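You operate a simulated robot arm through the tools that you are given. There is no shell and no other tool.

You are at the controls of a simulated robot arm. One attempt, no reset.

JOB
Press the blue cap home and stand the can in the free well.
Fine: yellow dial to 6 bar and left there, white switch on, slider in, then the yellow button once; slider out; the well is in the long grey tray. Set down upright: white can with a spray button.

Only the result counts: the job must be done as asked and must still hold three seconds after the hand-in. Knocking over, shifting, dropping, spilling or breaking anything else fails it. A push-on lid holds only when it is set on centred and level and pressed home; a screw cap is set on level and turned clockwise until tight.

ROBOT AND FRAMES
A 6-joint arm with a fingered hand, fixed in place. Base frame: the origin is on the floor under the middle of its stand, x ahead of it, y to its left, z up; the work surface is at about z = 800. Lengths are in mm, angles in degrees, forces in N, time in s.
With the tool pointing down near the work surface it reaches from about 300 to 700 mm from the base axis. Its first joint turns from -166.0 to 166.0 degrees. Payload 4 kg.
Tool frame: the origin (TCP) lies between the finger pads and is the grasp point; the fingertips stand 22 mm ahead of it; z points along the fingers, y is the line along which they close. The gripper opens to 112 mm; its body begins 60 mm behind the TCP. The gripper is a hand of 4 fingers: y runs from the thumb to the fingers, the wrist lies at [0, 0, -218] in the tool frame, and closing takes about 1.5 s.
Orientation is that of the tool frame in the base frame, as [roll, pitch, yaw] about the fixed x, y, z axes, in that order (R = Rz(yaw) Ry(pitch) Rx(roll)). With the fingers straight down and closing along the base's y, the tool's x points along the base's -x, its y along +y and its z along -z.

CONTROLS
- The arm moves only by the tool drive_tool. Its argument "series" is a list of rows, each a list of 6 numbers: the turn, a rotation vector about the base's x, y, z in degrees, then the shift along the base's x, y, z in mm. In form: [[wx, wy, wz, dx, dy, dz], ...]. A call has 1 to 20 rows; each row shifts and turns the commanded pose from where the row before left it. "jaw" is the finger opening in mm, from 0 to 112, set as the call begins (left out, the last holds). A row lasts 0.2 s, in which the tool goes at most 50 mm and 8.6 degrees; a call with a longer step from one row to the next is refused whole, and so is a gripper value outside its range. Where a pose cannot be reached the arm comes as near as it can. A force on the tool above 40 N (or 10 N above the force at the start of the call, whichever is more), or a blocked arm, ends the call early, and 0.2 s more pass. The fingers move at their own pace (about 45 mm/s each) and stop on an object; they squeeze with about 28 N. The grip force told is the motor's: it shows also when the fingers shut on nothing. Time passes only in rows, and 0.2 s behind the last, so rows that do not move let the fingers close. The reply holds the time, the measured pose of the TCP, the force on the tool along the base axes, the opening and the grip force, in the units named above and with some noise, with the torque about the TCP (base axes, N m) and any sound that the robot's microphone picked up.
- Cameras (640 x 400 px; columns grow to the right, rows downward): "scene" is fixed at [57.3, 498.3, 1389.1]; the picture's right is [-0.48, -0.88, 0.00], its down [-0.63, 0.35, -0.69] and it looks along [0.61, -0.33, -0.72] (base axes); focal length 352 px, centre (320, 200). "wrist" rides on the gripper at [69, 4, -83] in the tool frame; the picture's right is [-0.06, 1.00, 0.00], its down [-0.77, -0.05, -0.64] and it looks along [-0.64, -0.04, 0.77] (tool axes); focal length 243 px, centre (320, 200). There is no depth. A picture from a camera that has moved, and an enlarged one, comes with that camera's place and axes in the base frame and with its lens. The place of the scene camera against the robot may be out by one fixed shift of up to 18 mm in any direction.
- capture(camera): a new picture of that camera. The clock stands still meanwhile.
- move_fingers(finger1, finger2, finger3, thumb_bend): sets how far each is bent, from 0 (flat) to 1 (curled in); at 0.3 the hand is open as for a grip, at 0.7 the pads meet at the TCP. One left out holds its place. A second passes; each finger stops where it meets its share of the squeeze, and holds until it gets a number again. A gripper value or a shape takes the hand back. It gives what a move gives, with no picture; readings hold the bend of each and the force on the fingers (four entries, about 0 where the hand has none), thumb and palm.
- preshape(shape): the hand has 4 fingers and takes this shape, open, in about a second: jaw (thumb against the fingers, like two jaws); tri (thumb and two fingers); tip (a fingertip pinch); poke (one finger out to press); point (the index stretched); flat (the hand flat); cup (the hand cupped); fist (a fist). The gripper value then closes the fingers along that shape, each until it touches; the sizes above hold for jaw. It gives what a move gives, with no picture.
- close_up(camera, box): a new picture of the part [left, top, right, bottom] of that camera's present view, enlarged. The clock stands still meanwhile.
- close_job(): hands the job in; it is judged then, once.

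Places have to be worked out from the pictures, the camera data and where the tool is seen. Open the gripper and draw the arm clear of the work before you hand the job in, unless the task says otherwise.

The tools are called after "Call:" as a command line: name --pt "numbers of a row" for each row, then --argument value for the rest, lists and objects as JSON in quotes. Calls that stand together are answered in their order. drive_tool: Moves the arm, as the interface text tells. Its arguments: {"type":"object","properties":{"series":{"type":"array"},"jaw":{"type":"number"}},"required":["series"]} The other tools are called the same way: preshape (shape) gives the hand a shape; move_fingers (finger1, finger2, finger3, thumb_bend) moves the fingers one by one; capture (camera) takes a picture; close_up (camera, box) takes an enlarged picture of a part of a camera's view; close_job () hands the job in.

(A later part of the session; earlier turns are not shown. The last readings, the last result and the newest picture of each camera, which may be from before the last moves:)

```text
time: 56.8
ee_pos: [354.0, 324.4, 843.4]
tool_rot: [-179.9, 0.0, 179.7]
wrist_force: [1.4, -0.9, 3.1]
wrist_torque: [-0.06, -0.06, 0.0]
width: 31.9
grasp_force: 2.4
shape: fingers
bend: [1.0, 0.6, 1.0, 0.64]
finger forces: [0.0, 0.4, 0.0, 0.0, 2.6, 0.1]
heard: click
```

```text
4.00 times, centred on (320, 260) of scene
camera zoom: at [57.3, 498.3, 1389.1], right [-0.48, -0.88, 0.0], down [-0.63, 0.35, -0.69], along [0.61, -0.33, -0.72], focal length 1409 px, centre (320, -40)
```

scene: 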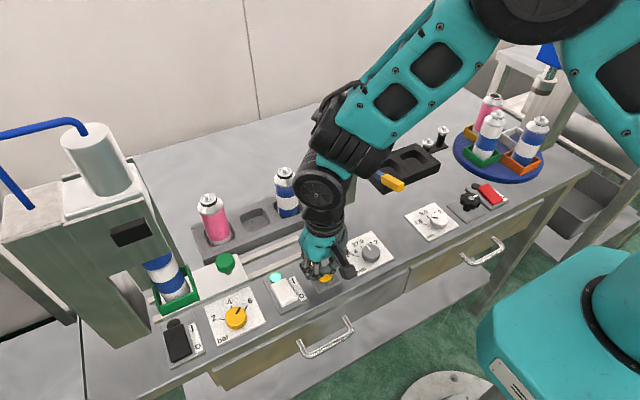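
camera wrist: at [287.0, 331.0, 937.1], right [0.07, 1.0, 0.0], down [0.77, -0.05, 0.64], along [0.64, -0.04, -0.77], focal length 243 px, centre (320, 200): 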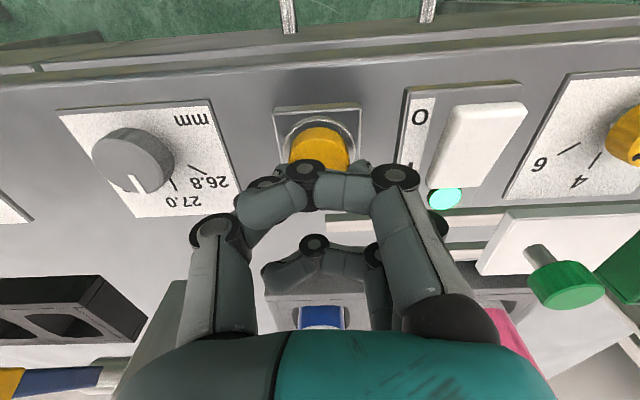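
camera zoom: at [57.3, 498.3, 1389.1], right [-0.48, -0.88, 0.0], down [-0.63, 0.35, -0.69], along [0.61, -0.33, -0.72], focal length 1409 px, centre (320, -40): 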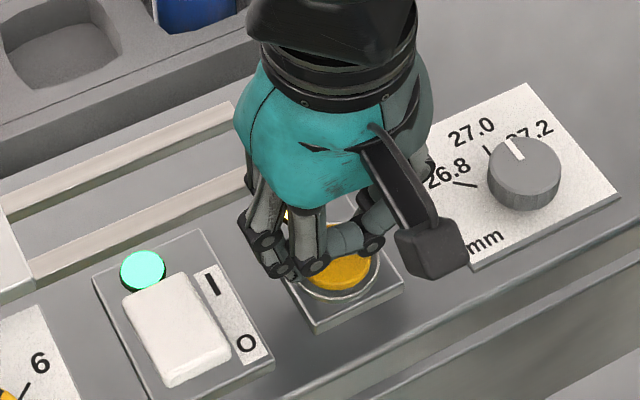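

A click was heard and the button is down. I lift straight off and watch/listen for the press cycle.

Call:
drive_tool --pt "0 0 0 0 0 8" --pt "0 0 0 0 0 20" --pt "0 0 0 0 0 25" --pt "0 0 0 0 0 0"

Call:
capture --camera "scene"

Call:
close_up --camera "scene" --box '[80, 180, 340, 340]'

Call:
capture --camera "wrist"

```text
time: 57.8
ee_pos: [353.5, 324.6, 894.0]
tool_rot: [-179.8, 0.0, 179.8]
wrist_force: [1.3, 0.6, 0.2]
wrist_torque: [0.02, 0.02, -0.01]
width: 31.8
grasp_force: 0.0
shape: fingers
bend: [1.0, 0.6, 1.0, 0.64]
finger forces: [0.0, 0.0, 0.1, 0.0, 0.0, 0.0]
```

```text
taken
```

scene: 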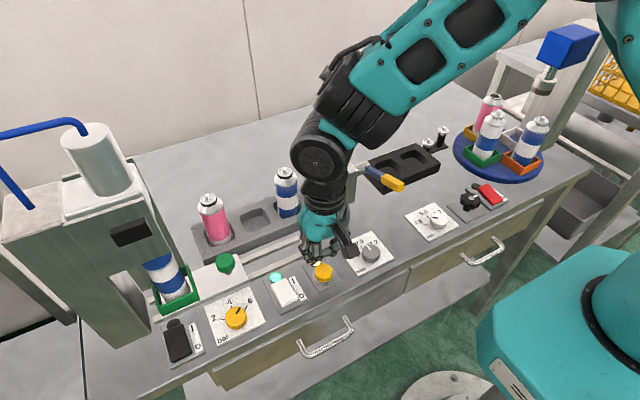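

```text
2.46 times, centred on (210, 260) of scene
camera zoom: at [57.3, 498.3, 1389.1], right [-0.48, -0.88, 0.0], down [-0.63, 0.35, -0.69], along [0.61, -0.33, -0.72], focal length 867 px, centre (591, 52)
```

zoom: 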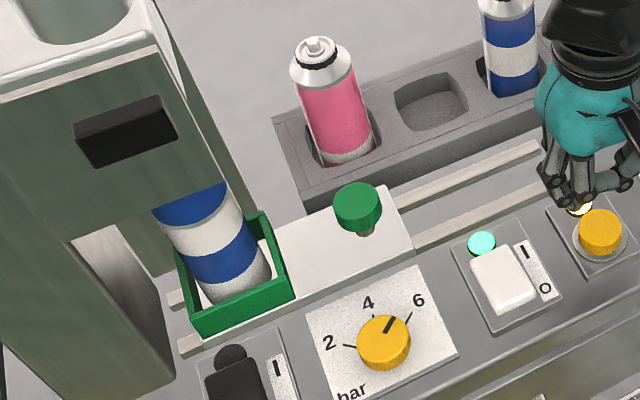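

```text
taken
camera wrist: at [285.7, 330.7, 978.7], right [0.07, 1.0, 0.0], down [0.77, -0.05, 0.64], along [0.64, -0.05, -0.77], focal length 243 px, centre (320, 200)
```

wrist: 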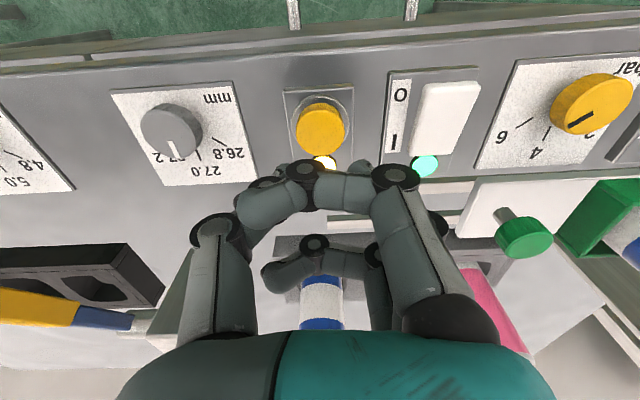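

The button's lamp is lit, so the press cycle is running. I raise the hand and wait for the cycle to finish.

Call:
drive_tool --pt "0 0 0 0 0 35" --pt "0 0 0 0 0 40" --pt "0 0 0 0 0 40" --pt "0 0 0 0 0 0" --pt "0 0 0 0 0 0" --pt "0 0 0 0 0 0" --pt "0 0 0 0 0 0" --pt "0 0 0 0 0 0"

Call:
close_up --camera "scene" --box '[80, 180, 340, 340]'

Call:
capture --camera "wrist"

```text
time: 59.6
ee_pos: [354.8, 325.1, 1010.3]
tool_rot: [-179.9, 0.1, 179.8]
wrist_force: [0.1, -0.6, 0.6]
wrist_torque: [0.0, 0.01, 0.02]
width: 32.1
grasp_force: 0.0
shape: fingers
bend: [1.0, 0.6, 1.0, 0.64]
finger forces: [0.0, 0.0, 0.1, 0.1, 0.0, 0.0]
```

```text
2.46 times, centred on (210, 260) of scene
camera zoom: at [57.3, 498.3, 1389.1], right [-0.48, -0.88, 0.0], down [-0.63, 0.35, -0.69], along [0.61, -0.33, -0.72], focal length 867 px, centre (591, 52)
```

zoom: 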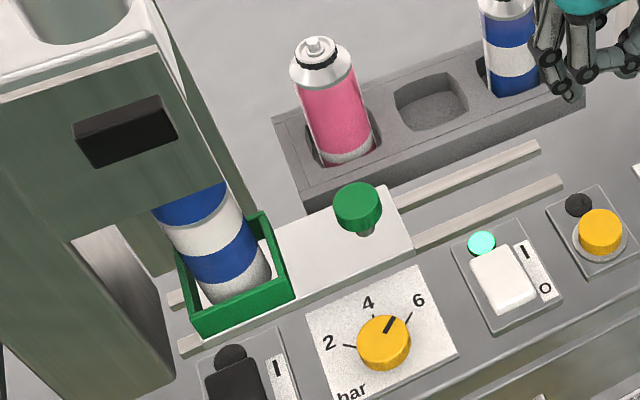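

```text
taken
camera wrist: at [285.6, 330.7, 1094.1], right [0.07, 1.0, 0.0], down [0.77, -0.05, 0.64], along [0.64, -0.05, -0.77], focal length 243 px, centre (320, 200)
```

wrist: 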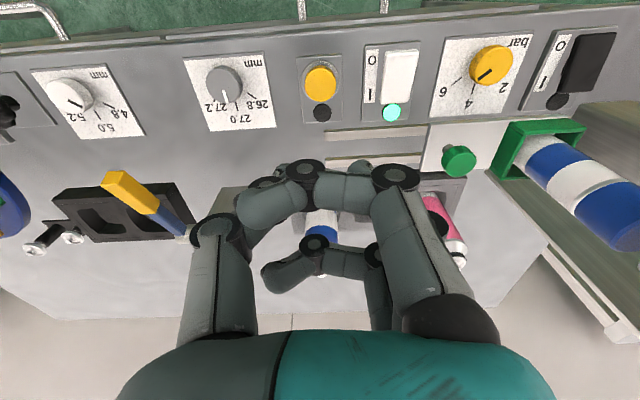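

The lamp went off again, so the cycle should be over. I compare the can with the picture before the press, same box.

Call:
close_up --camera "scene" --box '[100, 200, 260, 330]'

Call:
close_up --camera "wrist" --box '[440, 90, 640, 270]'

Call:
close_up --camera "scene" --box '[130, 230, 210, 310]'

```text
3.08 times, centred on (180, 265) of scene
camera zoom: at [57.3, 498.3, 1389.1], right [-0.48, -0.88, 0.0], down [-0.63, 0.35, -0.69], along [0.61, -0.33, -0.72], focal length 1084 px, centre (751, 0)
```

zoom: 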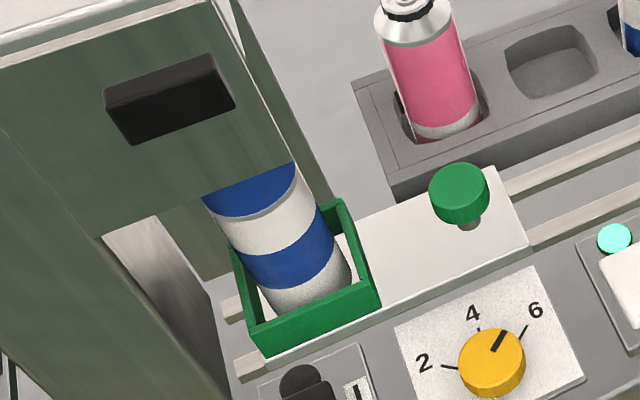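

```text
2.22 times, centred on (540, 180) of wrist
camera zoom: at [285.6, 330.7, 1094.1], right [0.07, 1.0, 0.0], down [0.77, -0.05, 0.64], along [0.64, -0.05, -0.77], focal length 539 px, centre (-169, 244)
```

zoom: 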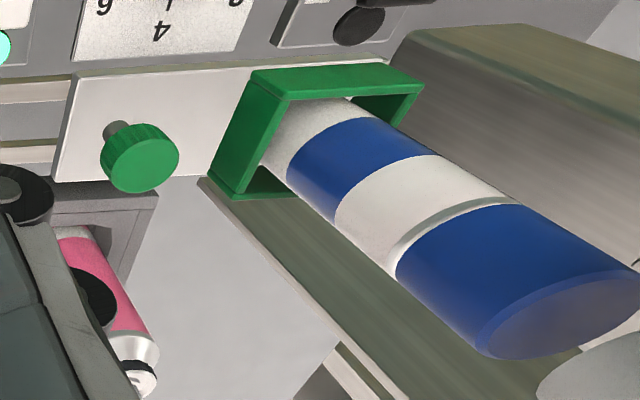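

```text
5.00 times, centred on (170, 270) of scene
camera zoom: at [57.3, 498.3, 1389.1], right [-0.48, -0.88, 0.0], down [-0.63, 0.35, -0.69], along [0.61, -0.33, -0.72], focal length 1761 px, centre (1070, -150)
```

zoom: 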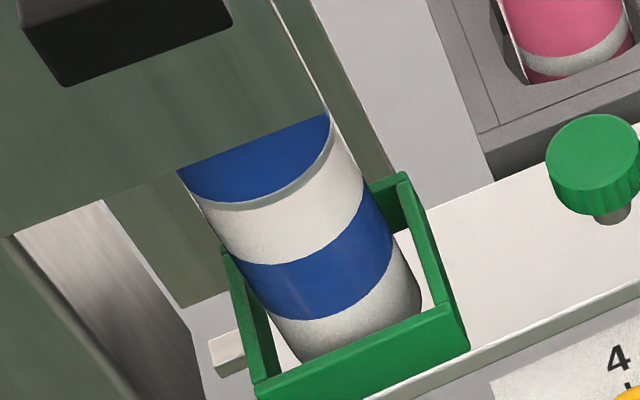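

The lamp cycle happened and the cap seems lower, which I will verify once the slider is out. I reopen the hand to jaw 58, tilt it 20° again and go over the knob.

Call:
drive_tool --pt "0 0 0 10 10 0" --pt "0 0 0 12 18 0" --pt "0 0 0 12 20 0" --pt "5 0 0 12 20 0" --pt "5 0 0 12 20 0" --pt "5 0 0 12 20 0" --pt "5 0 0 10 20 0" --pt "0 0 0 5 15 -10" --pt "0 0 0 0 5 -20" --pt "0 0 0 0 0 -20" --pt "0 0 0 0 0 0" --jaw 58

Call:
capture --camera "wrist"

Call:
capture --camera "scene"

```text
time: 62.0
ee_pos: [438.1, 472.9, 962.4]
tool_rot: [160.1, -0.2, 179.7]
wrist_force: [1.0, 0.4, -0.4]
wrist_torque: [-0.02, 0.01, 0.02]
width: 57.4
grasp_force: 0.1
shape: jaw
bend: [0.72, 0.72, 0.72, 0.7]
finger forces: [0.0, 0.0, 0.0, 0.0, 0.0, 0.1]
```

```text
taken
camera wrist: at [369.2, 450.4, 1043.3], right [0.07, 0.94, 0.34], down [0.77, -0.27, 0.59], along [0.64, 0.22, -0.74], focal length 243 px, centre (320, 200)
```

wrist: 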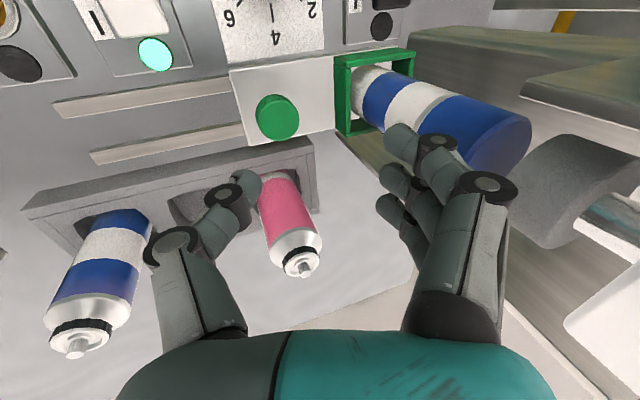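

```text
taken
```

scene: 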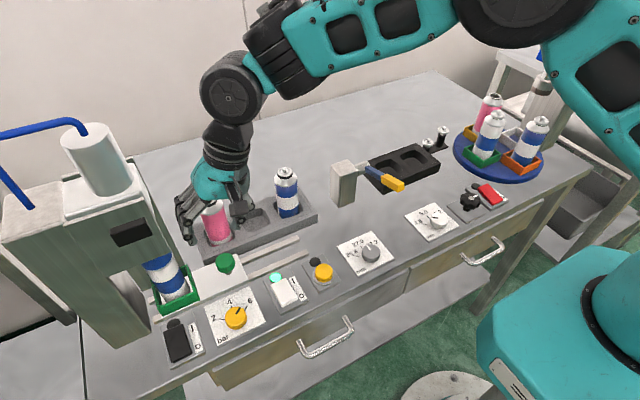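

The knob is at (439, 477.5). I descend onto it as before, to TCP z ≈ 859.

Call:
drive_tool --pt "0 0 0 1 0.5 -25" --pt "0 0 0 0 0 -25" --pt "0 0 0 0 0 -20" --pt "0 0 0 0 0 -12" --pt "0 0 0 0 0 -8" --pt "0 0 0 0 0 -6" --pt "0 0 0 0 0 -6" --pt "0 0 0 0 0 0" --pt "0 0 0 0 0 0"

Call:
close_up --camera "wrist" --box '[200, 80, 440, 230]'

```text
time: 64.0
ee_pos: [441.2, 474.1, 860.5]
tool_rot: [160.2, -0.1, 179.8]
wrist_force: [0.3, 0.0, 0.8]
wrist_torque: [-0.03, -0.01, 0.01]
width: 57.2
grasp_force: 0.2
shape: jaw
bend: [0.72, 0.72, 0.72, 0.7]
finger forces: [0.0, 0.1, 0.1, 0.0, 0.0, 0.0]
```

```text
2.67 times, centred on (320, 155) of wrist
camera zoom: at [372.5, 450.4, 941.5], right [0.07, 0.94, 0.34], down [0.77, -0.27, 0.59], along [0.64, 0.22, -0.74], focal length 647 px, centre (320, 320)
```

zoom: 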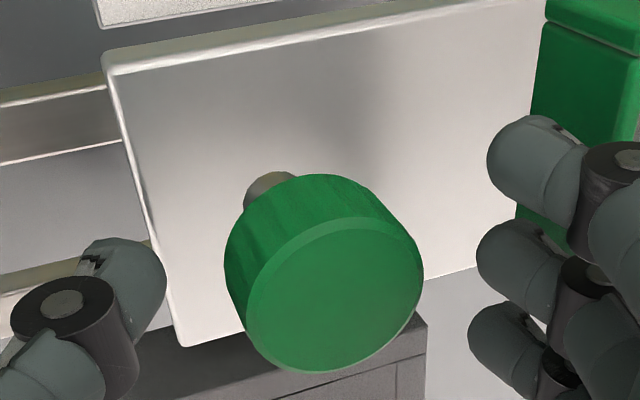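

The TCP is about 3 mm too far out in x; I correct and close on the knob.

Call:
drive_tool --pt "0 0 0 -3 1 -1" --pt "0 0 0 0 0 0" --pt "0 0 0 0 0 0"

Call:
drive_tool --pt "0 0 0 0 0 0" --pt "0 0 0 0 0 0" --pt "0 0 0 0 0 0" --pt "0 0 0 0 0 0" --pt "0 0 0 0 0 0" --pt "0 0 0 0 0 0" --jaw 20

Call:
close_up --camera "wrist" --box '[200, 80, 440, 230]'

```text
time: 64.8
ee_pos: [437.2, 475.8, 858.5]
tool_rot: [160.2, -0.1, 179.8]
wrist_force: [-0.3, -0.1, 0.2]
wrist_torque: [0.02, -0.02, -0.02]
width: 57.4
grasp_force: 0.0
shape: jaw
bend: [0.72, 0.72, 0.72, 0.7]
finger forces: [0.1, 0.0, 0.0, 0.0, 0.0, 0.0]
```

```text
time: 66.2
ee_pos: [438.1, 474.3, 858.5]
tool_rot: [160.4, -0.2, 179.7]
wrist_force: [-0.3, -2.5, -9.0]
wrist_torque: [0.03, -0.09, 0.05]
width: 15.6
grasp_force: 28.0
shape: jaw
bend: [0.69, 0.73, 0.71, 0.7]
finger forces: [3.7, 9.0, 8.9, 0.0, 26.1, 0.1]
```

```text
2.67 times, centred on (320, 155) of wrist
camera zoom: at [369.3, 451.4, 939.6], right [0.07, 0.94, 0.34], down [0.77, -0.27, 0.59], along [0.64, 0.22, -0.74], focal length 647 px, centre (320, 320)
```

zoom: 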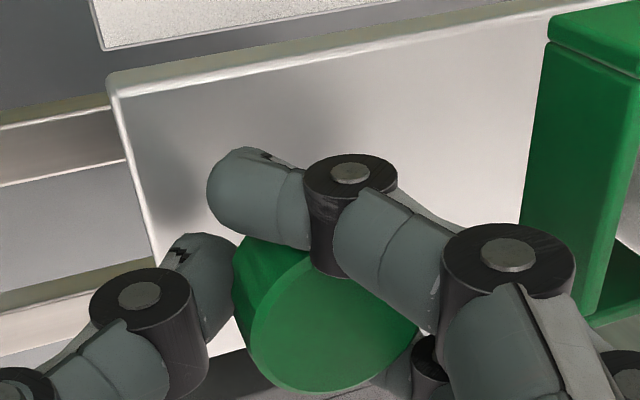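

Gripped again, and the ram pad is up (~z 1000). I pull the slider out smoothly, first 55 mm.

Call:
drive_tool --pt "0 0 0 0 -1.5 0" --pt "0 0 0 0 -3 0" --pt "0 0 0 0 -4.5 0" --pt "0 0 0 0 -6 0" --pt "0 0 0 0 -6 0" --pt "0 0 0 0 -7 0" --pt "0 0 0 0 -7 0" --pt "0 0 0 0 -6 0" --pt "0 0 0 0 -6 0" --pt "0 0 0 0 -4 0" --pt "0 0 0 0 -2.5 0" --pt "0 0 0 0 -1.5 0" --pt "0 0 0 0 0 0"

Call:
capture --camera "scene"

```text
time: 69.0
ee_pos: [439.2, 420.0, 857.9]
tool_rot: [160.2, -0.1, 179.9]
wrist_force: [-4.0, -0.1, -5.6]
wrist_torque: [0.09, -0.09, 0.02]
width: 14.5
grasp_force: 28.2
shape: jaw
bend: [0.69, 0.73, 0.7, 0.7]
finger forces: [4.4, 10.7, 9.1, 0.1, 25.4, 0.0]
```

```text
taken
```

scene: 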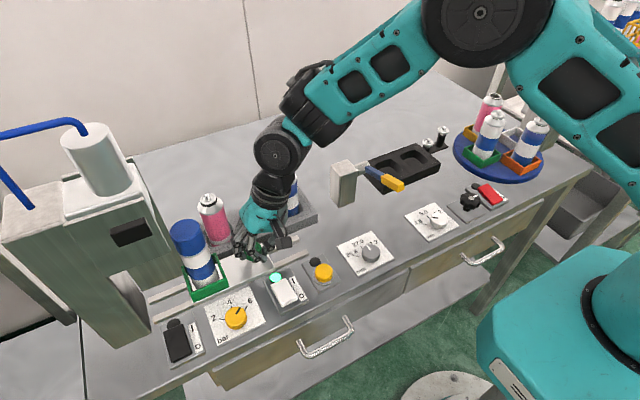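

The slider follows smoothly with low forces and the can stands upright. I continue pulling toward the out stop.

Call:
drive_tool --pt "0 0 0 0 -1.5 0" --pt "0 0 0 0 -3 0" --pt "0 0 0 0 -4.5 0" --pt "0 0 0 0 -6 0" --pt "0 0 0 0 -6 0" --pt "0 0 0 0 -7 0" --pt "0 0 0 0 -7 0" --pt "0 0 0 0 -6 0" --pt "0 0 0 0 -5 0" --pt "0 0 0 0 -4 0" --pt "0 0 0 0 -3 0" --pt "0 0 0 0 -2 0" --pt "0 0 0 0 -2 0" --pt "0 0 0 0 -2 0" --pt "0 0 0 0 -1.5 0" --pt "0 0 0 0 0 0"

Call:
capture --camera "scene"

```text
time: 72.4
ee_pos: [438.2, 361.8, 857.4]
tool_rot: [160.1, -0.1, 179.7]
wrist_force: [3.5, 0.8, -8.7]
wrist_torque: [0.15, -0.13, 0.0]
width: 14.3
grasp_force: 27.7
shape: jaw
bend: [0.69, 0.73, 0.7, 0.7]
finger forces: [3.1, 10.1, 12.0, 0.0, 24.9, 0.1]
```

```text
taken
```

scene: 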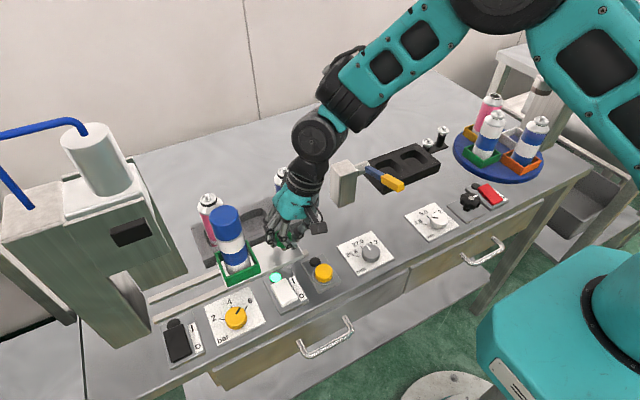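

About 5 mm remain to the original out position; I continue in small steps until the stop is felt.

Call:
drive_tool --pt "0 0 0 0 -1.5 0" --pt "0 0 0 0 -2 0" --pt "0 0 0 0 -2 0" --pt "0 0 0 0 -1.5 0" --pt "0 0 0 0 -1 0" --pt "0 0 0 0 0 0"

Call:
capture --camera "wrist"

```text
time: 73.8
ee_pos: [437.8, 352.6, 857.2]
tool_rot: [160.1, -0.1, 179.9]
wrist_force: [7.6, 4.5, -2.0]
wrist_torque: [0.2, -0.17, 0.02]
width: 14.0
grasp_force: 28.2
shape: jaw
bend: [0.69, 0.73, 0.7, 0.7]
finger forces: [2.6, 10.8, 15.0, 0.0, 22.9, 0.0]
```

```text
taken
camera wrist: at [368.9, 329.4, 938.3], right [0.07, 0.94, 0.34], down [0.76, -0.27, 0.59], along [0.64, 0.22, -0.73], focal length 243 px, centre (320, 200)
```

wrist: 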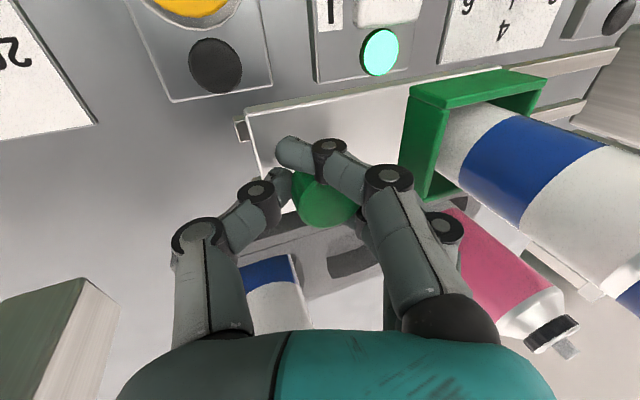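

A y-force of +4.5 N begins to show. I pull 2 mm more to confirm the out stop, then release.

Call:
drive_tool --pt "0 0 0 0 -1 0" --pt "0 0 0 0 -1 0" --pt "0 0 0 0 0 0"

Call:
drive_tool --pt "0 0 0 0 2 1" --pt "0 0 0 0 0 0" --pt "0 0 0 0 0 0" --pt "0 0 0 0 0 0" --pt "0 0 0 0 0 0" --pt "0 0 0 0 0 0" --jaw 58

Call:
capture --camera "wrist"

```text
time: 74.6
ee_pos: [438.1, 349.4, 858.6]
tool_rot: [160.1, -0.1, 179.9]
wrist_force: [7.4, 13.1, -9.2]
wrist_torque: [0.27, -0.19, 0.0]
width: 12.9
grasp_force: 27.5
shape: jaw
bend: [0.69, 0.72, 0.69, 0.7]
finger forces: [2.9, 12.4, 16.6, 0.0, 21.3, 0.1]
```

```text
time: 76.0
ee_pos: [438.1, 352.9, 858.0]
tool_rot: [160.2, 0.0, 179.8]
wrist_force: [-0.2, 0.4, -0.2]
wrist_torque: [0.02, 0.02, 0.03]
width: 57.2
grasp_force: 0.1
shape: jaw
bend: [0.72, 0.72, 0.72, 0.7]
finger forces: [0.1, 0.0, 0.0, 0.0, 0.0, 0.0]
```

```text
taken
camera wrist: at [368.4, 329.0, 939.7], right [0.07, 0.94, 0.34], down [0.77, -0.27, 0.59], along [0.64, 0.22, -0.74], focal length 243 px, centre (320, 200)
```

wrist: 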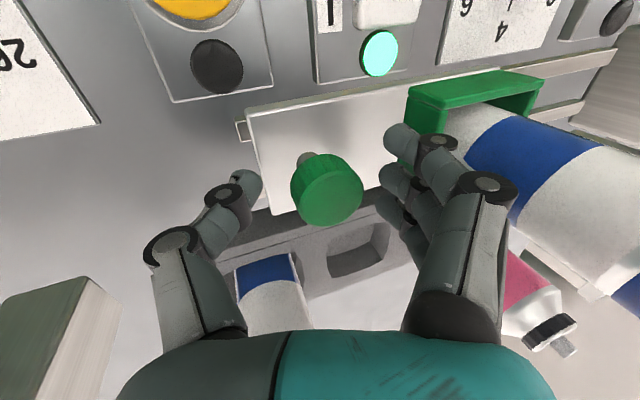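

The out stop is confirmed and the knob is free. I rise and return to the earlier reference viewpoint (343, 454, 1088) to compare the cap height.

Call:
drive_tool --pt "0 0 0 0 0 10" --pt "0 0 0 0 0 25" --pt "0 0 0 -3 0 40" --pt "0 0 0 -5 0 45" --pt "-5 0 0 -10 5 45" --pt "-5 0 0 -15 10 45" --pt "-5 0 0 -15 15 20" --pt "-4.8 0 0.2 -15 20 0" --pt "0 0 0 -15 25 0" --pt "0 0 0 -15 25 0" --pt "0 0 0 -2 0 0" --pt "0 0 0 0 0 0"

Call:
capture --camera "wrist"

Call:
capture --camera "scene"

```text
time: 78.6
ee_pos: [341.0, 450.6, 1087.4]
tool_rot: [180.0, 0.0, 179.9]
wrist_force: [-0.3, -0.7, -0.1]
wrist_torque: [0.01, 0.0, -0.01]
width: 57.4
grasp_force: 0.0
shape: jaw
bend: [0.72, 0.72, 0.72, 0.7]
finger forces: [0.1, 0.1, 0.1, 0.0, 0.0, 0.0]
```

```text
taken
camera wrist: at [272.5, 455.2, 1172.5], right [0.06, 1.0, 0.0], down [0.77, -0.05, 0.64], along [0.64, -0.04, -0.77], focal length 243 px, centre (320, 200)
```

wrist: 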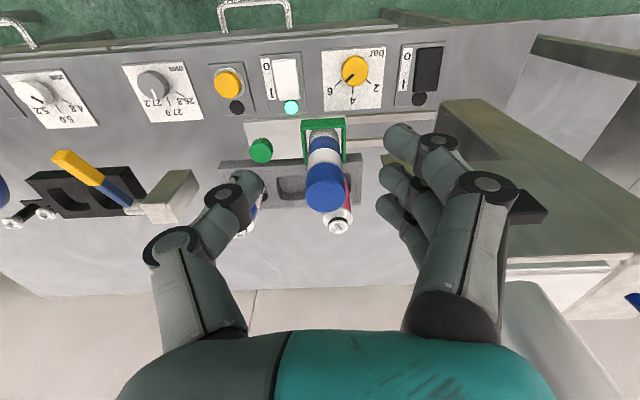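

```text
taken
```

scene: 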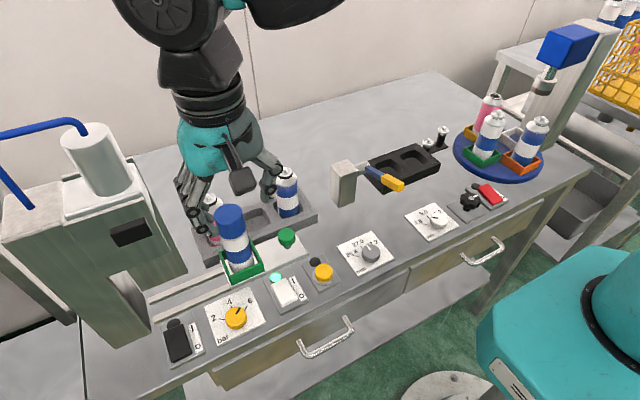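

Now I take the same boxes as in the very first pictures to compare the cap before and after.

Call:
close_up --camera "scene" --box '[140, 150, 340, 275]'

Call:
close_up --camera "wrist" --box '[200, 100, 400, 250]'

Call:
close_up --camera "scene" --box '[205, 195, 275, 285]'

```text
3.20 times, centred on (240, 212) of scene
camera zoom: at [57.3, 498.3, 1389.1], right [-0.48, -0.88, 0.0], down [-0.63, 0.35, -0.69], along [0.61, -0.33, -0.72], focal length 1127 px, centre (576, 160)
```

zoom: 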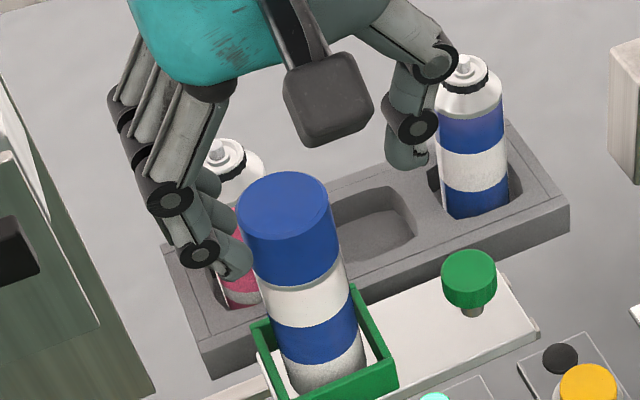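

```text
2.67 times, centred on (300, 175) of wrist
camera zoom: at [272.5, 455.2, 1172.5], right [0.06, 1.0, 0.0], down [0.77, -0.05, 0.64], along [0.64, -0.04, -0.77], focal length 647 px, centre (373, 267)
```

zoom: 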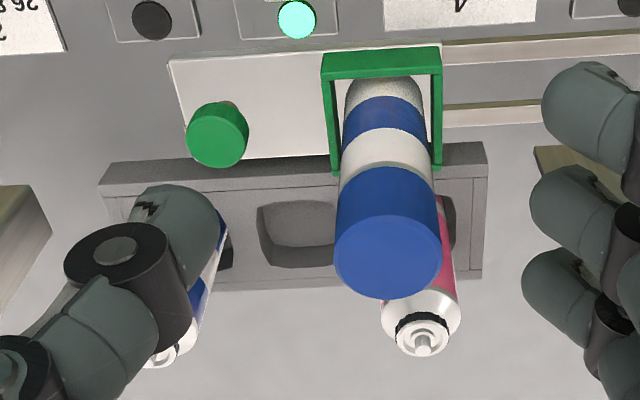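

```text
4.44 times, centred on (240, 240) of scene
camera zoom: at [57.3, 498.3, 1389.1], right [-0.48, -0.88, 0.0], down [-0.63, 0.35, -0.69], along [0.61, -0.33, -0.72], focal length 1566 px, centre (676, 22)
```

zoom: 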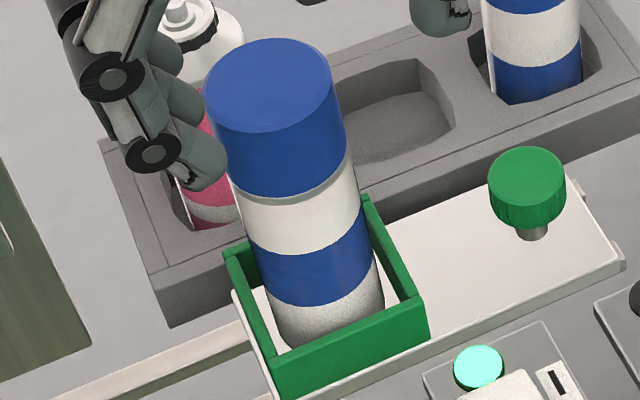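

The cap now sits directly on the rim ring (the white gap seen before is gone), top at z ≈ 965, can axis ≈ (441, 451). Now I rotate the hand +90° so it closes along x (clear of the tray neighbours) and move above the can.

Call:
drive_tool --pt "0 0 8.2 0 0 0" --pt "0 0 8.2 0 0 0" --pt "0 0 8.2 5 0 0" --pt "0 0 8.2 8 0 0" --pt "0 0 8.2 10 0 0" --pt "0 0 8.2 12 0 0" --pt "0 0 8.2 12 0 0" --pt "0 0 8.2 12 0 0" --pt "0 0 8.2 12 0 0" --pt "0 0 8.2 12 0 0" --pt "0 0 8.1 10 0 -10" --pt "0 0 0 7 0 -15" --pt "0 0 0 0 0 0" --jaw 64

Call:
capture --camera "wrist"

Call:
capture --camera "scene"

```text
time: 81.4
ee_pos: [442.1, 450.3, 1063.7]
tool_rot: [-180.0, 0.0, -89.8]
wrist_force: [0.7, 0.4, -0.2]
wrist_torque: [0.0, -0.02, -0.01]
width: 63.2
grasp_force: 0.0
shape: jaw
bend: [0.72, 0.72, 0.72, 0.7]
finger forces: [0.0, 0.1, 0.1, 0.0, 0.0, 0.0]
```

```text
taken
camera wrist: at [438.0, 380.8, 1148.6], right [-1.0, 0.06, 0.0], down [0.05, 0.77, 0.64], along [0.04, 0.64, -0.77], focal length 243 px, centre (320, 200)
```

wrist: 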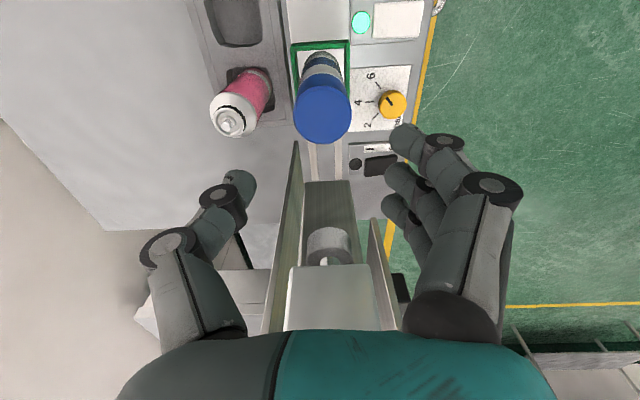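

```text
taken
```

scene: 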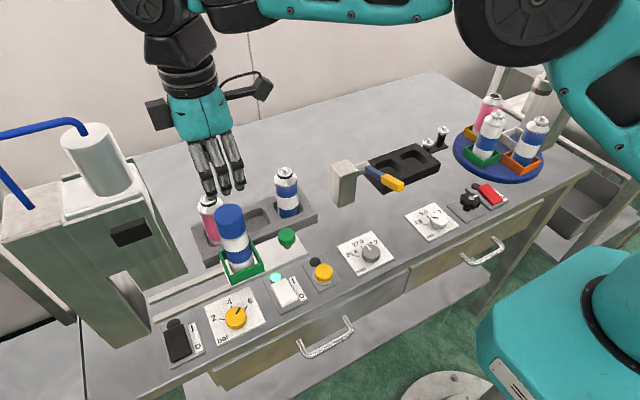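

I zoom on the cap to refine its centre relative to the hand.

Call:
close_up --camera "wrist" --box '[260, 30, 400, 160]'

```text
3.08 times, centred on (330, 95) of wrist
camera zoom: at [438.0, 380.8, 1148.6], right [-1.0, 0.06, 0.0], down [0.05, 0.77, 0.64], along [0.04, 0.64, -0.77], focal length 746 px, centre (289, 523)
```

zoom: 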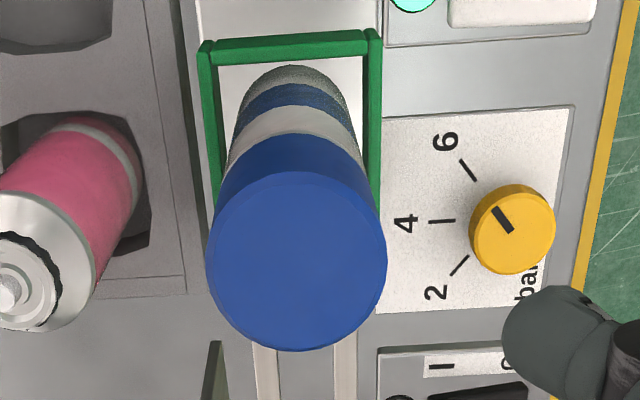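

The can axis is at (440.4, 450.0), 1.6 mm from the TCP in x. I correct and descend to just above the cap, then recheck.

Call:
drive_tool --pt "0 0 0 -1.6 0 -20" --pt "0 0 0 0 0 -25" --pt "0 0 0 0 0 -20" --pt "0 0 0 0 0 -6" --pt "0 0 0 0 0 0" --pt "0 0 0 0 0 0"

Call:
capture --camera "wrist"

Call:
close_up --camera "scene" --box '[140, 100, 340, 290]'

```text
time: 82.8
ee_pos: [440.5, 449.7, 993.4]
tool_rot: [-180.0, 0.0, -89.8]
wrist_force: [0.4, 0.1, -0.4]
wrist_torque: [-0.03, 0.0, -0.02]
width: 63.1
grasp_force: 0.0
shape: jaw
bend: [0.72, 0.72, 0.72, 0.7]
finger forces: [0.0, 0.1, 0.1, 0.1, 0.0, 0.0]
```

```text
taken
camera wrist: at [436.4, 381.9, 1078.6], right [-1.0, 0.06, 0.0], down [0.05, 0.77, 0.64], along [0.04, 0.64, -0.77], focal length 243 px, centre (320, 200)
```

wrist: 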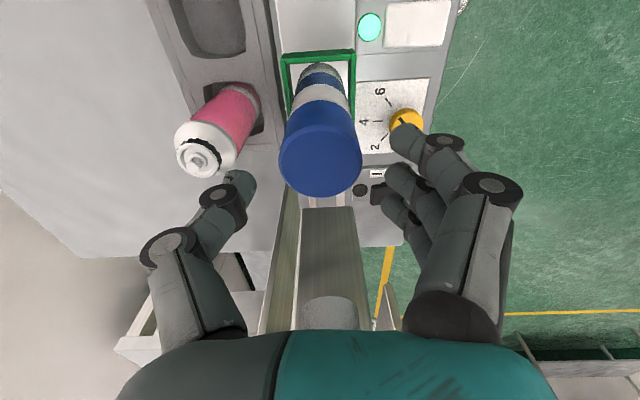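

```text
2.11 times, centred on (240, 195) of scene
camera zoom: at [57.3, 498.3, 1389.1], right [-0.48, -0.88, 0.0], down [-0.63, 0.35, -0.69], along [0.61, -0.33, -0.72], focal length 742 px, centre (488, 210)
```

zoom: 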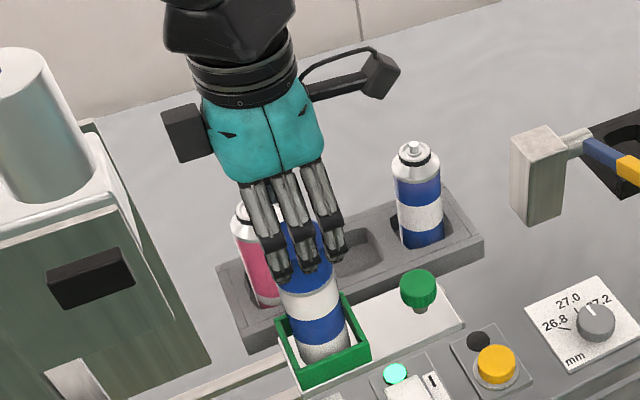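

I zoom in to verify centring before lowering around the can.

Call:
close_up --camera "wrist" --box '[220, 60, 420, 210]'

```text
2.67 times, centred on (320, 135) of wrist
camera zoom: at [436.4, 381.9, 1078.6], right [-1.0, 0.06, 0.0], down [0.05, 0.77, 0.64], along [0.04, 0.64, -0.77], focal length 647 px, centre (320, 373)
```

zoom: 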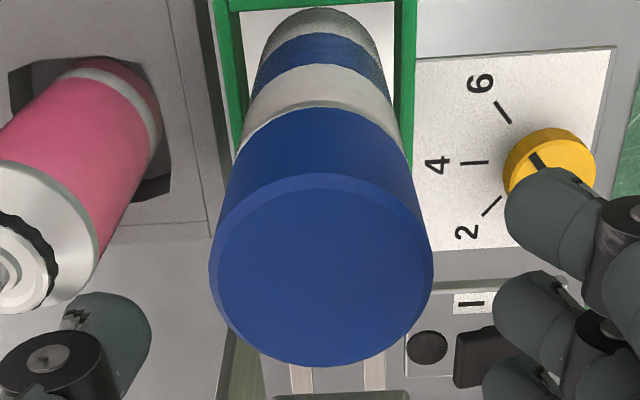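

The can is centred within 1 mm. I descend around it to TCP z ≈ 914 in moderate steps.

Call:
drive_tool --pt "0 0 0 0 0 -12" --pt "0 0 0 0 0 -15" --pt "0 0 0 0 0 -15" --pt "0 0 0 0 0 -12" --pt "0 0 0 0 0 -8" --pt "0 0 0 0 0 0" --pt "0 0 0 0 0 0"

Call:
capture --camera "wrist"

Call:
close_up --camera "scene" --box '[140, 120, 340, 290]'

```text
time: 84.4
ee_pos: [442.0, 451.8, 932.4]
tool_rot: [-180.0, 0.0, -89.8]
wrist_force: [0.5, -0.1, 0.1]
wrist_torque: [-0.01, -0.02, 0.0]
width: 63.1
grasp_force: 0.0
shape: jaw
bend: [0.72, 0.72, 0.72, 0.7]
finger forces: [0.0, 0.0, 0.1, 0.0, 0.0, 0.1]
```

```text
taken
camera wrist: at [437.6, 383.2, 1016.5], right [-1.0, 0.06, 0.0], down [0.05, 0.77, 0.64], along [0.04, 0.64, -0.77], focal length 243 px, centre (320, 200)
```

wrist: 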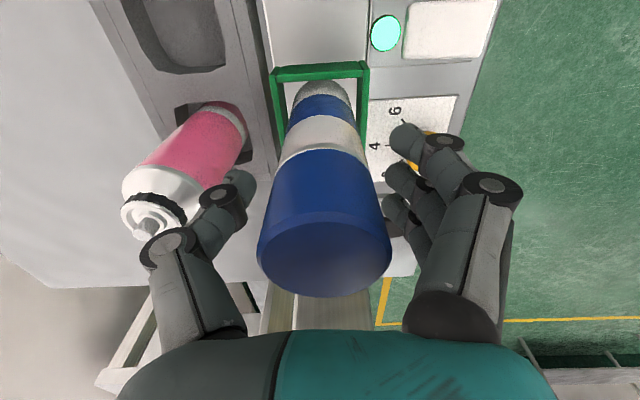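

```text
2.35 times, centred on (240, 205) of scene
camera zoom: at [57.3, 498.3, 1389.1], right [-0.48, -0.88, 0.0], down [-0.63, 0.35, -0.69], along [0.61, -0.33, -0.72], focal length 829 px, centre (508, 188)
```

zoom: 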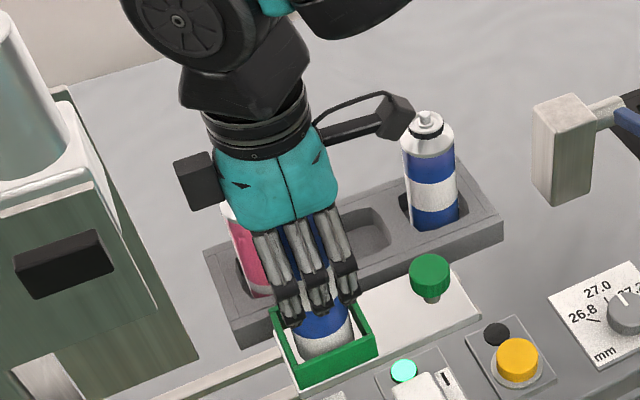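

Clear on both sides. I lower the last 17 mm.

Call:
drive_tool --pt "0 0 0 -1 -1 -6" --pt "0 0 0 0 0 -6" --pt "0 0 0 0 0 -5" --pt "0 0 0 0 0 0" --pt "0 0 0 0 0 0"

Call:
capture --camera "wrist"

Call:
close_up --camera "scene" --box '[160, 140, 300, 280]'

```text
time: 85.6
ee_pos: [440.2, 451.2, 914.7]
tool_rot: [-179.9, -0.1, -89.9]
wrist_force: [0.4, 0.3, 2.2]
wrist_torque: [0.05, 0.04, -0.03]
width: 63.0
grasp_force: 0.1
shape: jaw
bend: [0.72, 0.72, 0.72, 0.7]
finger forces: [0.1, 0.1, 0.0, 0.0, 1.9, 0.0]
```

```text
taken
camera wrist: at [435.6, 382.5, 998.6], right [-1.0, 0.06, 0.0], down [0.05, 0.77, 0.64], along [0.04, 0.64, -0.77], focal length 243 px, centre (320, 200)
```

wrist: 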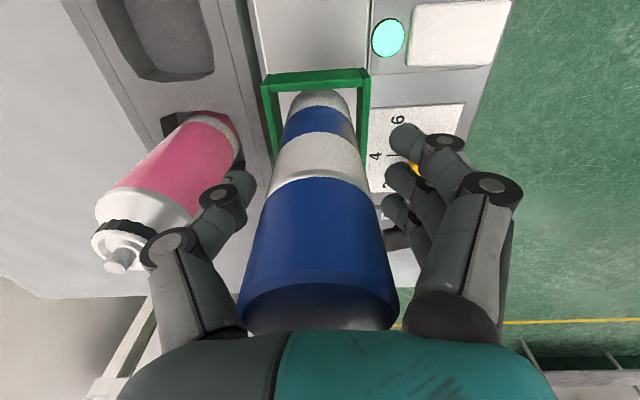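

```text
2.86 times, centred on (230, 210) of scene
camera zoom: at [57.3, 498.3, 1389.1], right [-0.48, -0.88, 0.0], down [-0.63, 0.35, -0.69], along [0.61, -0.33, -0.72], focal length 1006 px, centre (577, 171)
```

zoom: 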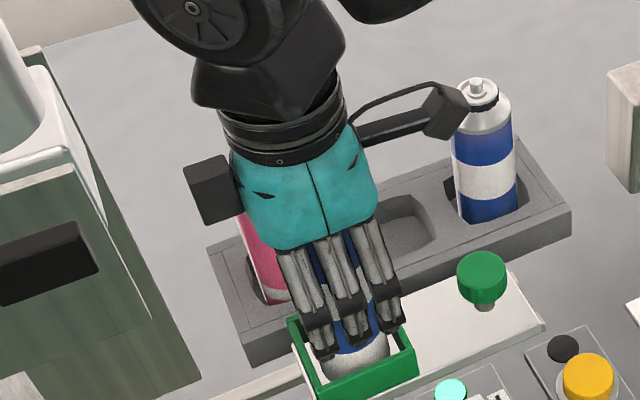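

The thumb shows 1.9 N and there is 2.2 N upward – its knuckle is probably grazing the pink can's shoulder. I back up 6 mm at once, narrow the opening to 56 and shift 3 mm toward −x.

Call:
drive_tool --pt "0 0 0 0 0 6" --pt "0 0 0 -1.5 0 0" --pt "0 0 0 -1.5 0 0" --pt "0 0 0 0 0 0" --pt "0 0 0 0 0 0" --jaw 56

Call:
capture --camera "wrist"

Call:
close_up --camera "wrist" --box '[60, 90, 300, 300]'

```text
time: 86.8
ee_pos: [435.3, 450.0, 920.0]
tool_rot: [-179.9, 0.0, -89.9]
wrist_force: [-0.1, 1.1, 1.3]
wrist_torque: [-0.02, 0.03, -0.02]
width: 56.7
grasp_force: 0.0
shape: jaw
bend: [0.72, 0.72, 0.72, 0.7]
finger forces: [0.0, 0.0, 0.1, 0.1, 0.3, 0.1]
```

```text
taken
camera wrist: at [432.2, 381.8, 1004.4], right [-1.0, 0.06, 0.0], down [0.05, 0.77, 0.64], along [0.04, 0.64, -0.77], focal length 243 px, centre (320, 200)
```

wrist: 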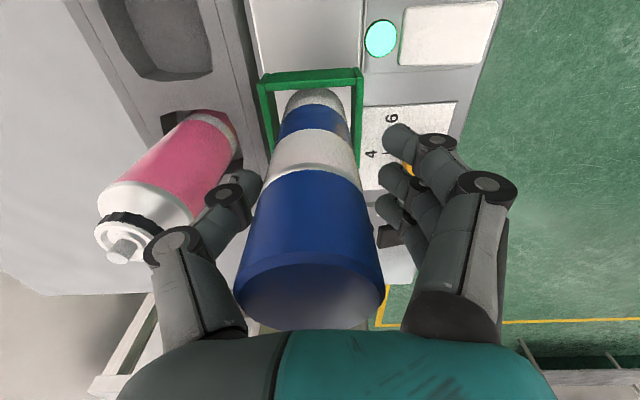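

```text
1.90 times, centred on (180, 195) of wrist
camera zoom: at [432.2, 381.8, 1004.4], right [-1.0, 0.06, 0.0], down [0.05, 0.77, 0.64], along [0.04, 0.64, -0.77], focal length 462 px, centre (587, 210)
```

zoom: 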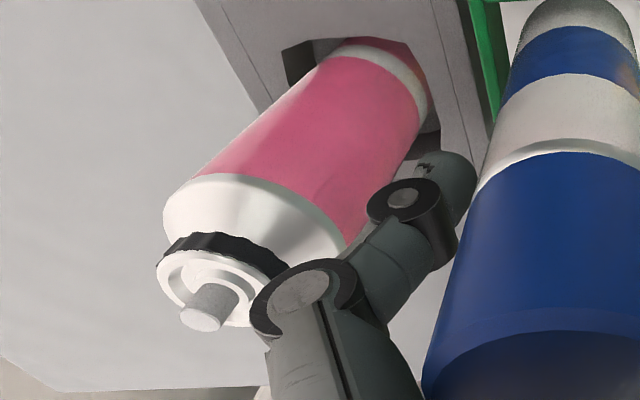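

Forces are gone. The TCP overshot to x = 435.3, so I recentre to x ≈ 439.8 to close symmetrically on the can at z ≈ 920.

Call:
drive_tool --pt "0 0 0 2.2 0 0" --pt "0 0 0 2.2 0 0" --pt "0 0 0 0 0 0" --pt "0 0 0 0 0 0"

Call:
close_up --camera "wrist" --box '[140, 60, 500, 350]'

Call:
close_up --camera "scene" --box '[160, 140, 300, 280]'

```text
time: 87.8
ee_pos: [440.4, 450.2, 919.8]
tool_rot: [-180.0, 0.0, -90.0]
wrist_force: [0.2, -0.1, -0.3]
wrist_torque: [0.0, 0.0, -0.01]
width: 57.1
grasp_force: 0.1
shape: jaw
bend: [0.72, 0.72, 0.72, 0.7]
finger forces: [0.0, 0.0, 0.1, 0.0, 0.0, 0.0]
```

```text
1.38 times, centred on (320, 205) of wrist
camera zoom: at [436.4, 382.2, 1004.2], right [-1.0, 0.06, 0.0], down [0.05, 0.77, 0.64], along [0.04, 0.64, -0.77], focal length 335 px, centre (320, 193)
```

zoom: 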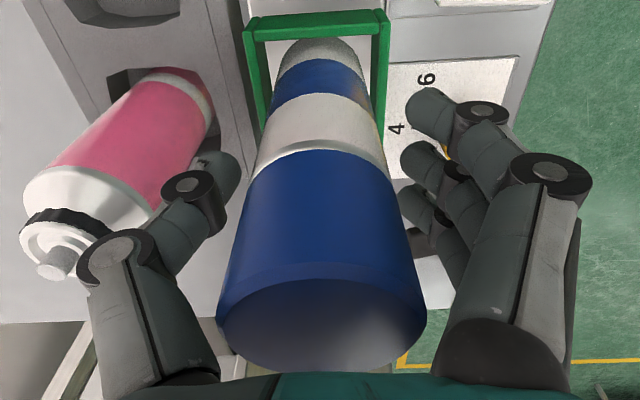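

```text
2.86 times, centred on (230, 210) of scene
camera zoom: at [57.3, 498.3, 1389.1], right [-0.48, -0.88, 0.0], down [-0.63, 0.35, -0.69], along [0.61, -0.33, -0.72], focal length 1006 px, centre (577, 171)
```

zoom: 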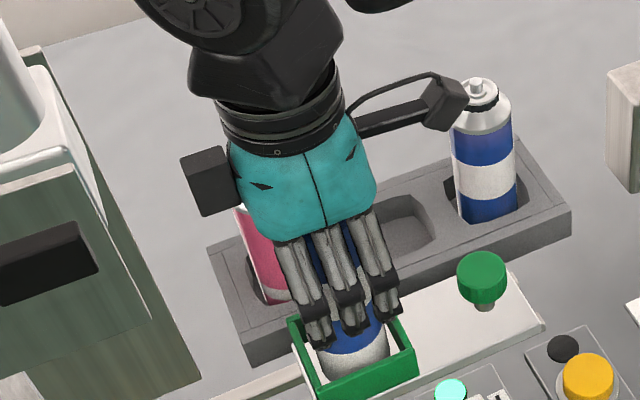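

Centred with no contact. I close on the can.

Call:
drive_tool --pt "0 0 0 0 0 0" --pt "0 0 0 0 0 0" --pt "0 0 0 0 0 0" --pt "0 0 0 0 0 0" --pt "0 0 0 0 0 0" --pt "0 0 0 0 0 0" --jaw 30

Call:
close_up --camera "wrist" --box '[140, 60, 500, 350]'

Call:
close_up --camera "scene" --box '[160, 140, 300, 280]'

```text
time: 89.2
ee_pos: [439.6, 451.2, 921.2]
tool_rot: [179.9, 0.0, -89.9]
wrist_force: [0.4, 0.8, -0.2]
wrist_torque: [0.03, 0.02, 0.03]
width: 33.0
grasp_force: 27.8
shape: jaw
bend: [0.73, 0.74, 0.73, 0.7]
finger forces: [9.6, 8.2, 7.0, 0.1, 24.9, 0.1]
```

```text
1.38 times, centred on (320, 205) of wrist
camera zoom: at [436.4, 382.3, 1004.2], right [-1.0, 0.06, 0.0], down [0.05, 0.77, 0.64], along [0.04, 0.64, -0.77], focal length 335 px, centre (320, 193)
```

zoom: 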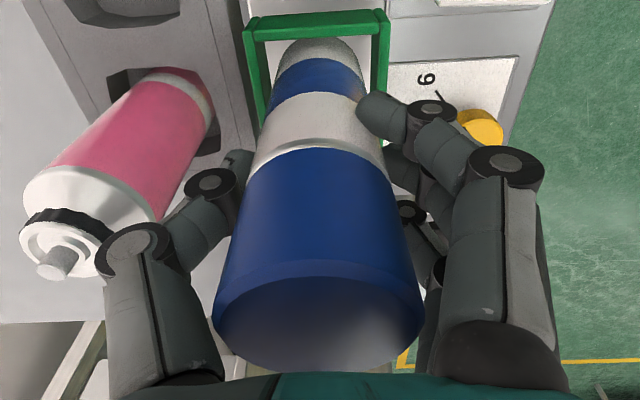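

```text
2.86 times, centred on (230, 210) of scene
camera zoom: at [57.3, 498.3, 1389.1], right [-0.48, -0.88, 0.0], down [-0.63, 0.35, -0.69], along [0.61, -0.33, -0.72], focal length 1006 px, centre (577, 171)
```

zoom: 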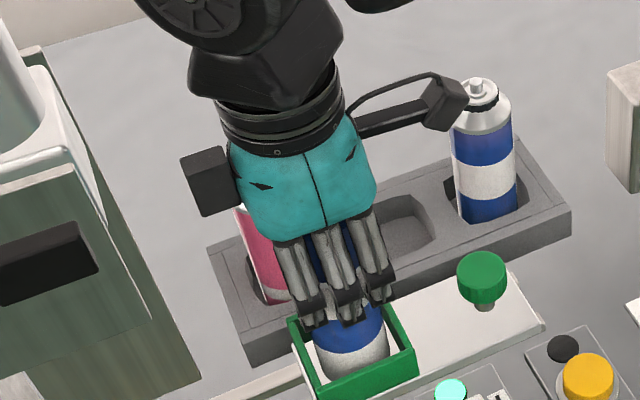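

All digits hold the can (~25 N). I lift slowly straight up, first 40 mm.

Call:
drive_tool --pt "0 0 0 0 0 2" --pt "0 0 0 0 0 4" --pt "0 0 0 0 0 6" --pt "0 0 0 0 0 8" --pt "0 0 0 0 0 10" --pt "0 0 0 0 0 10" --pt "0 0 0 0 0 0"

Call:
capture --camera "scene"

Call:
capture --camera "wrist"

```text
time: 90.8
ee_pos: [441.6, 450.6, 962.4]
tool_rot: [179.9, 0.0, -89.9]
wrist_force: [-0.5, -0.2, -1.4]
wrist_torque: [-0.01, 0.01, 0.0]
width: 33.0
grasp_force: 28.1
shape: jaw
bend: [0.73, 0.74, 0.73, 0.7]
finger forces: [9.7, 8.2, 7.1, 0.0, 25.0, 0.1]
```

```text
taken
```

scene: 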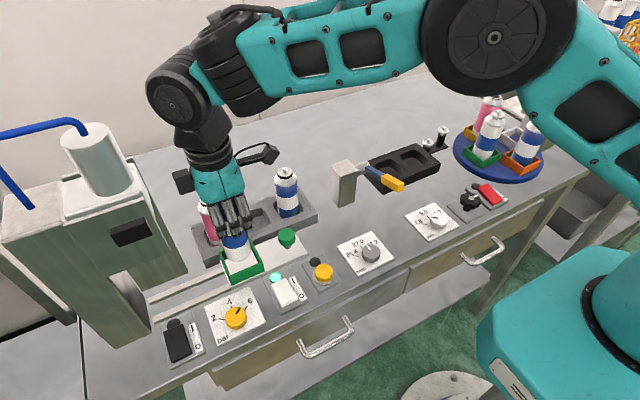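

```text
taken
camera wrist: at [438.0, 382.4, 1045.3], right [-1.0, 0.06, 0.0], down [0.05, 0.77, 0.64], along [0.04, 0.64, -0.77], focal length 243 px, centre (320, 200)
```

wrist: 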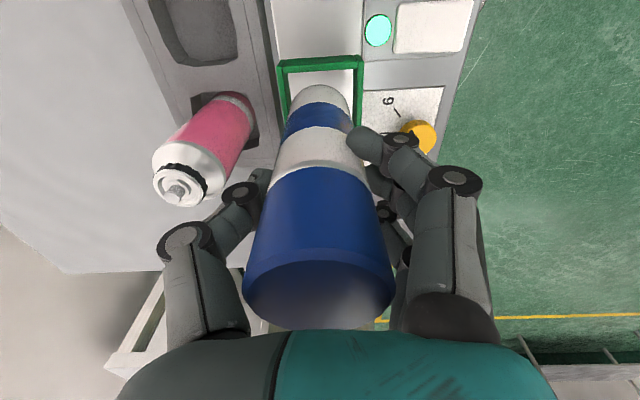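

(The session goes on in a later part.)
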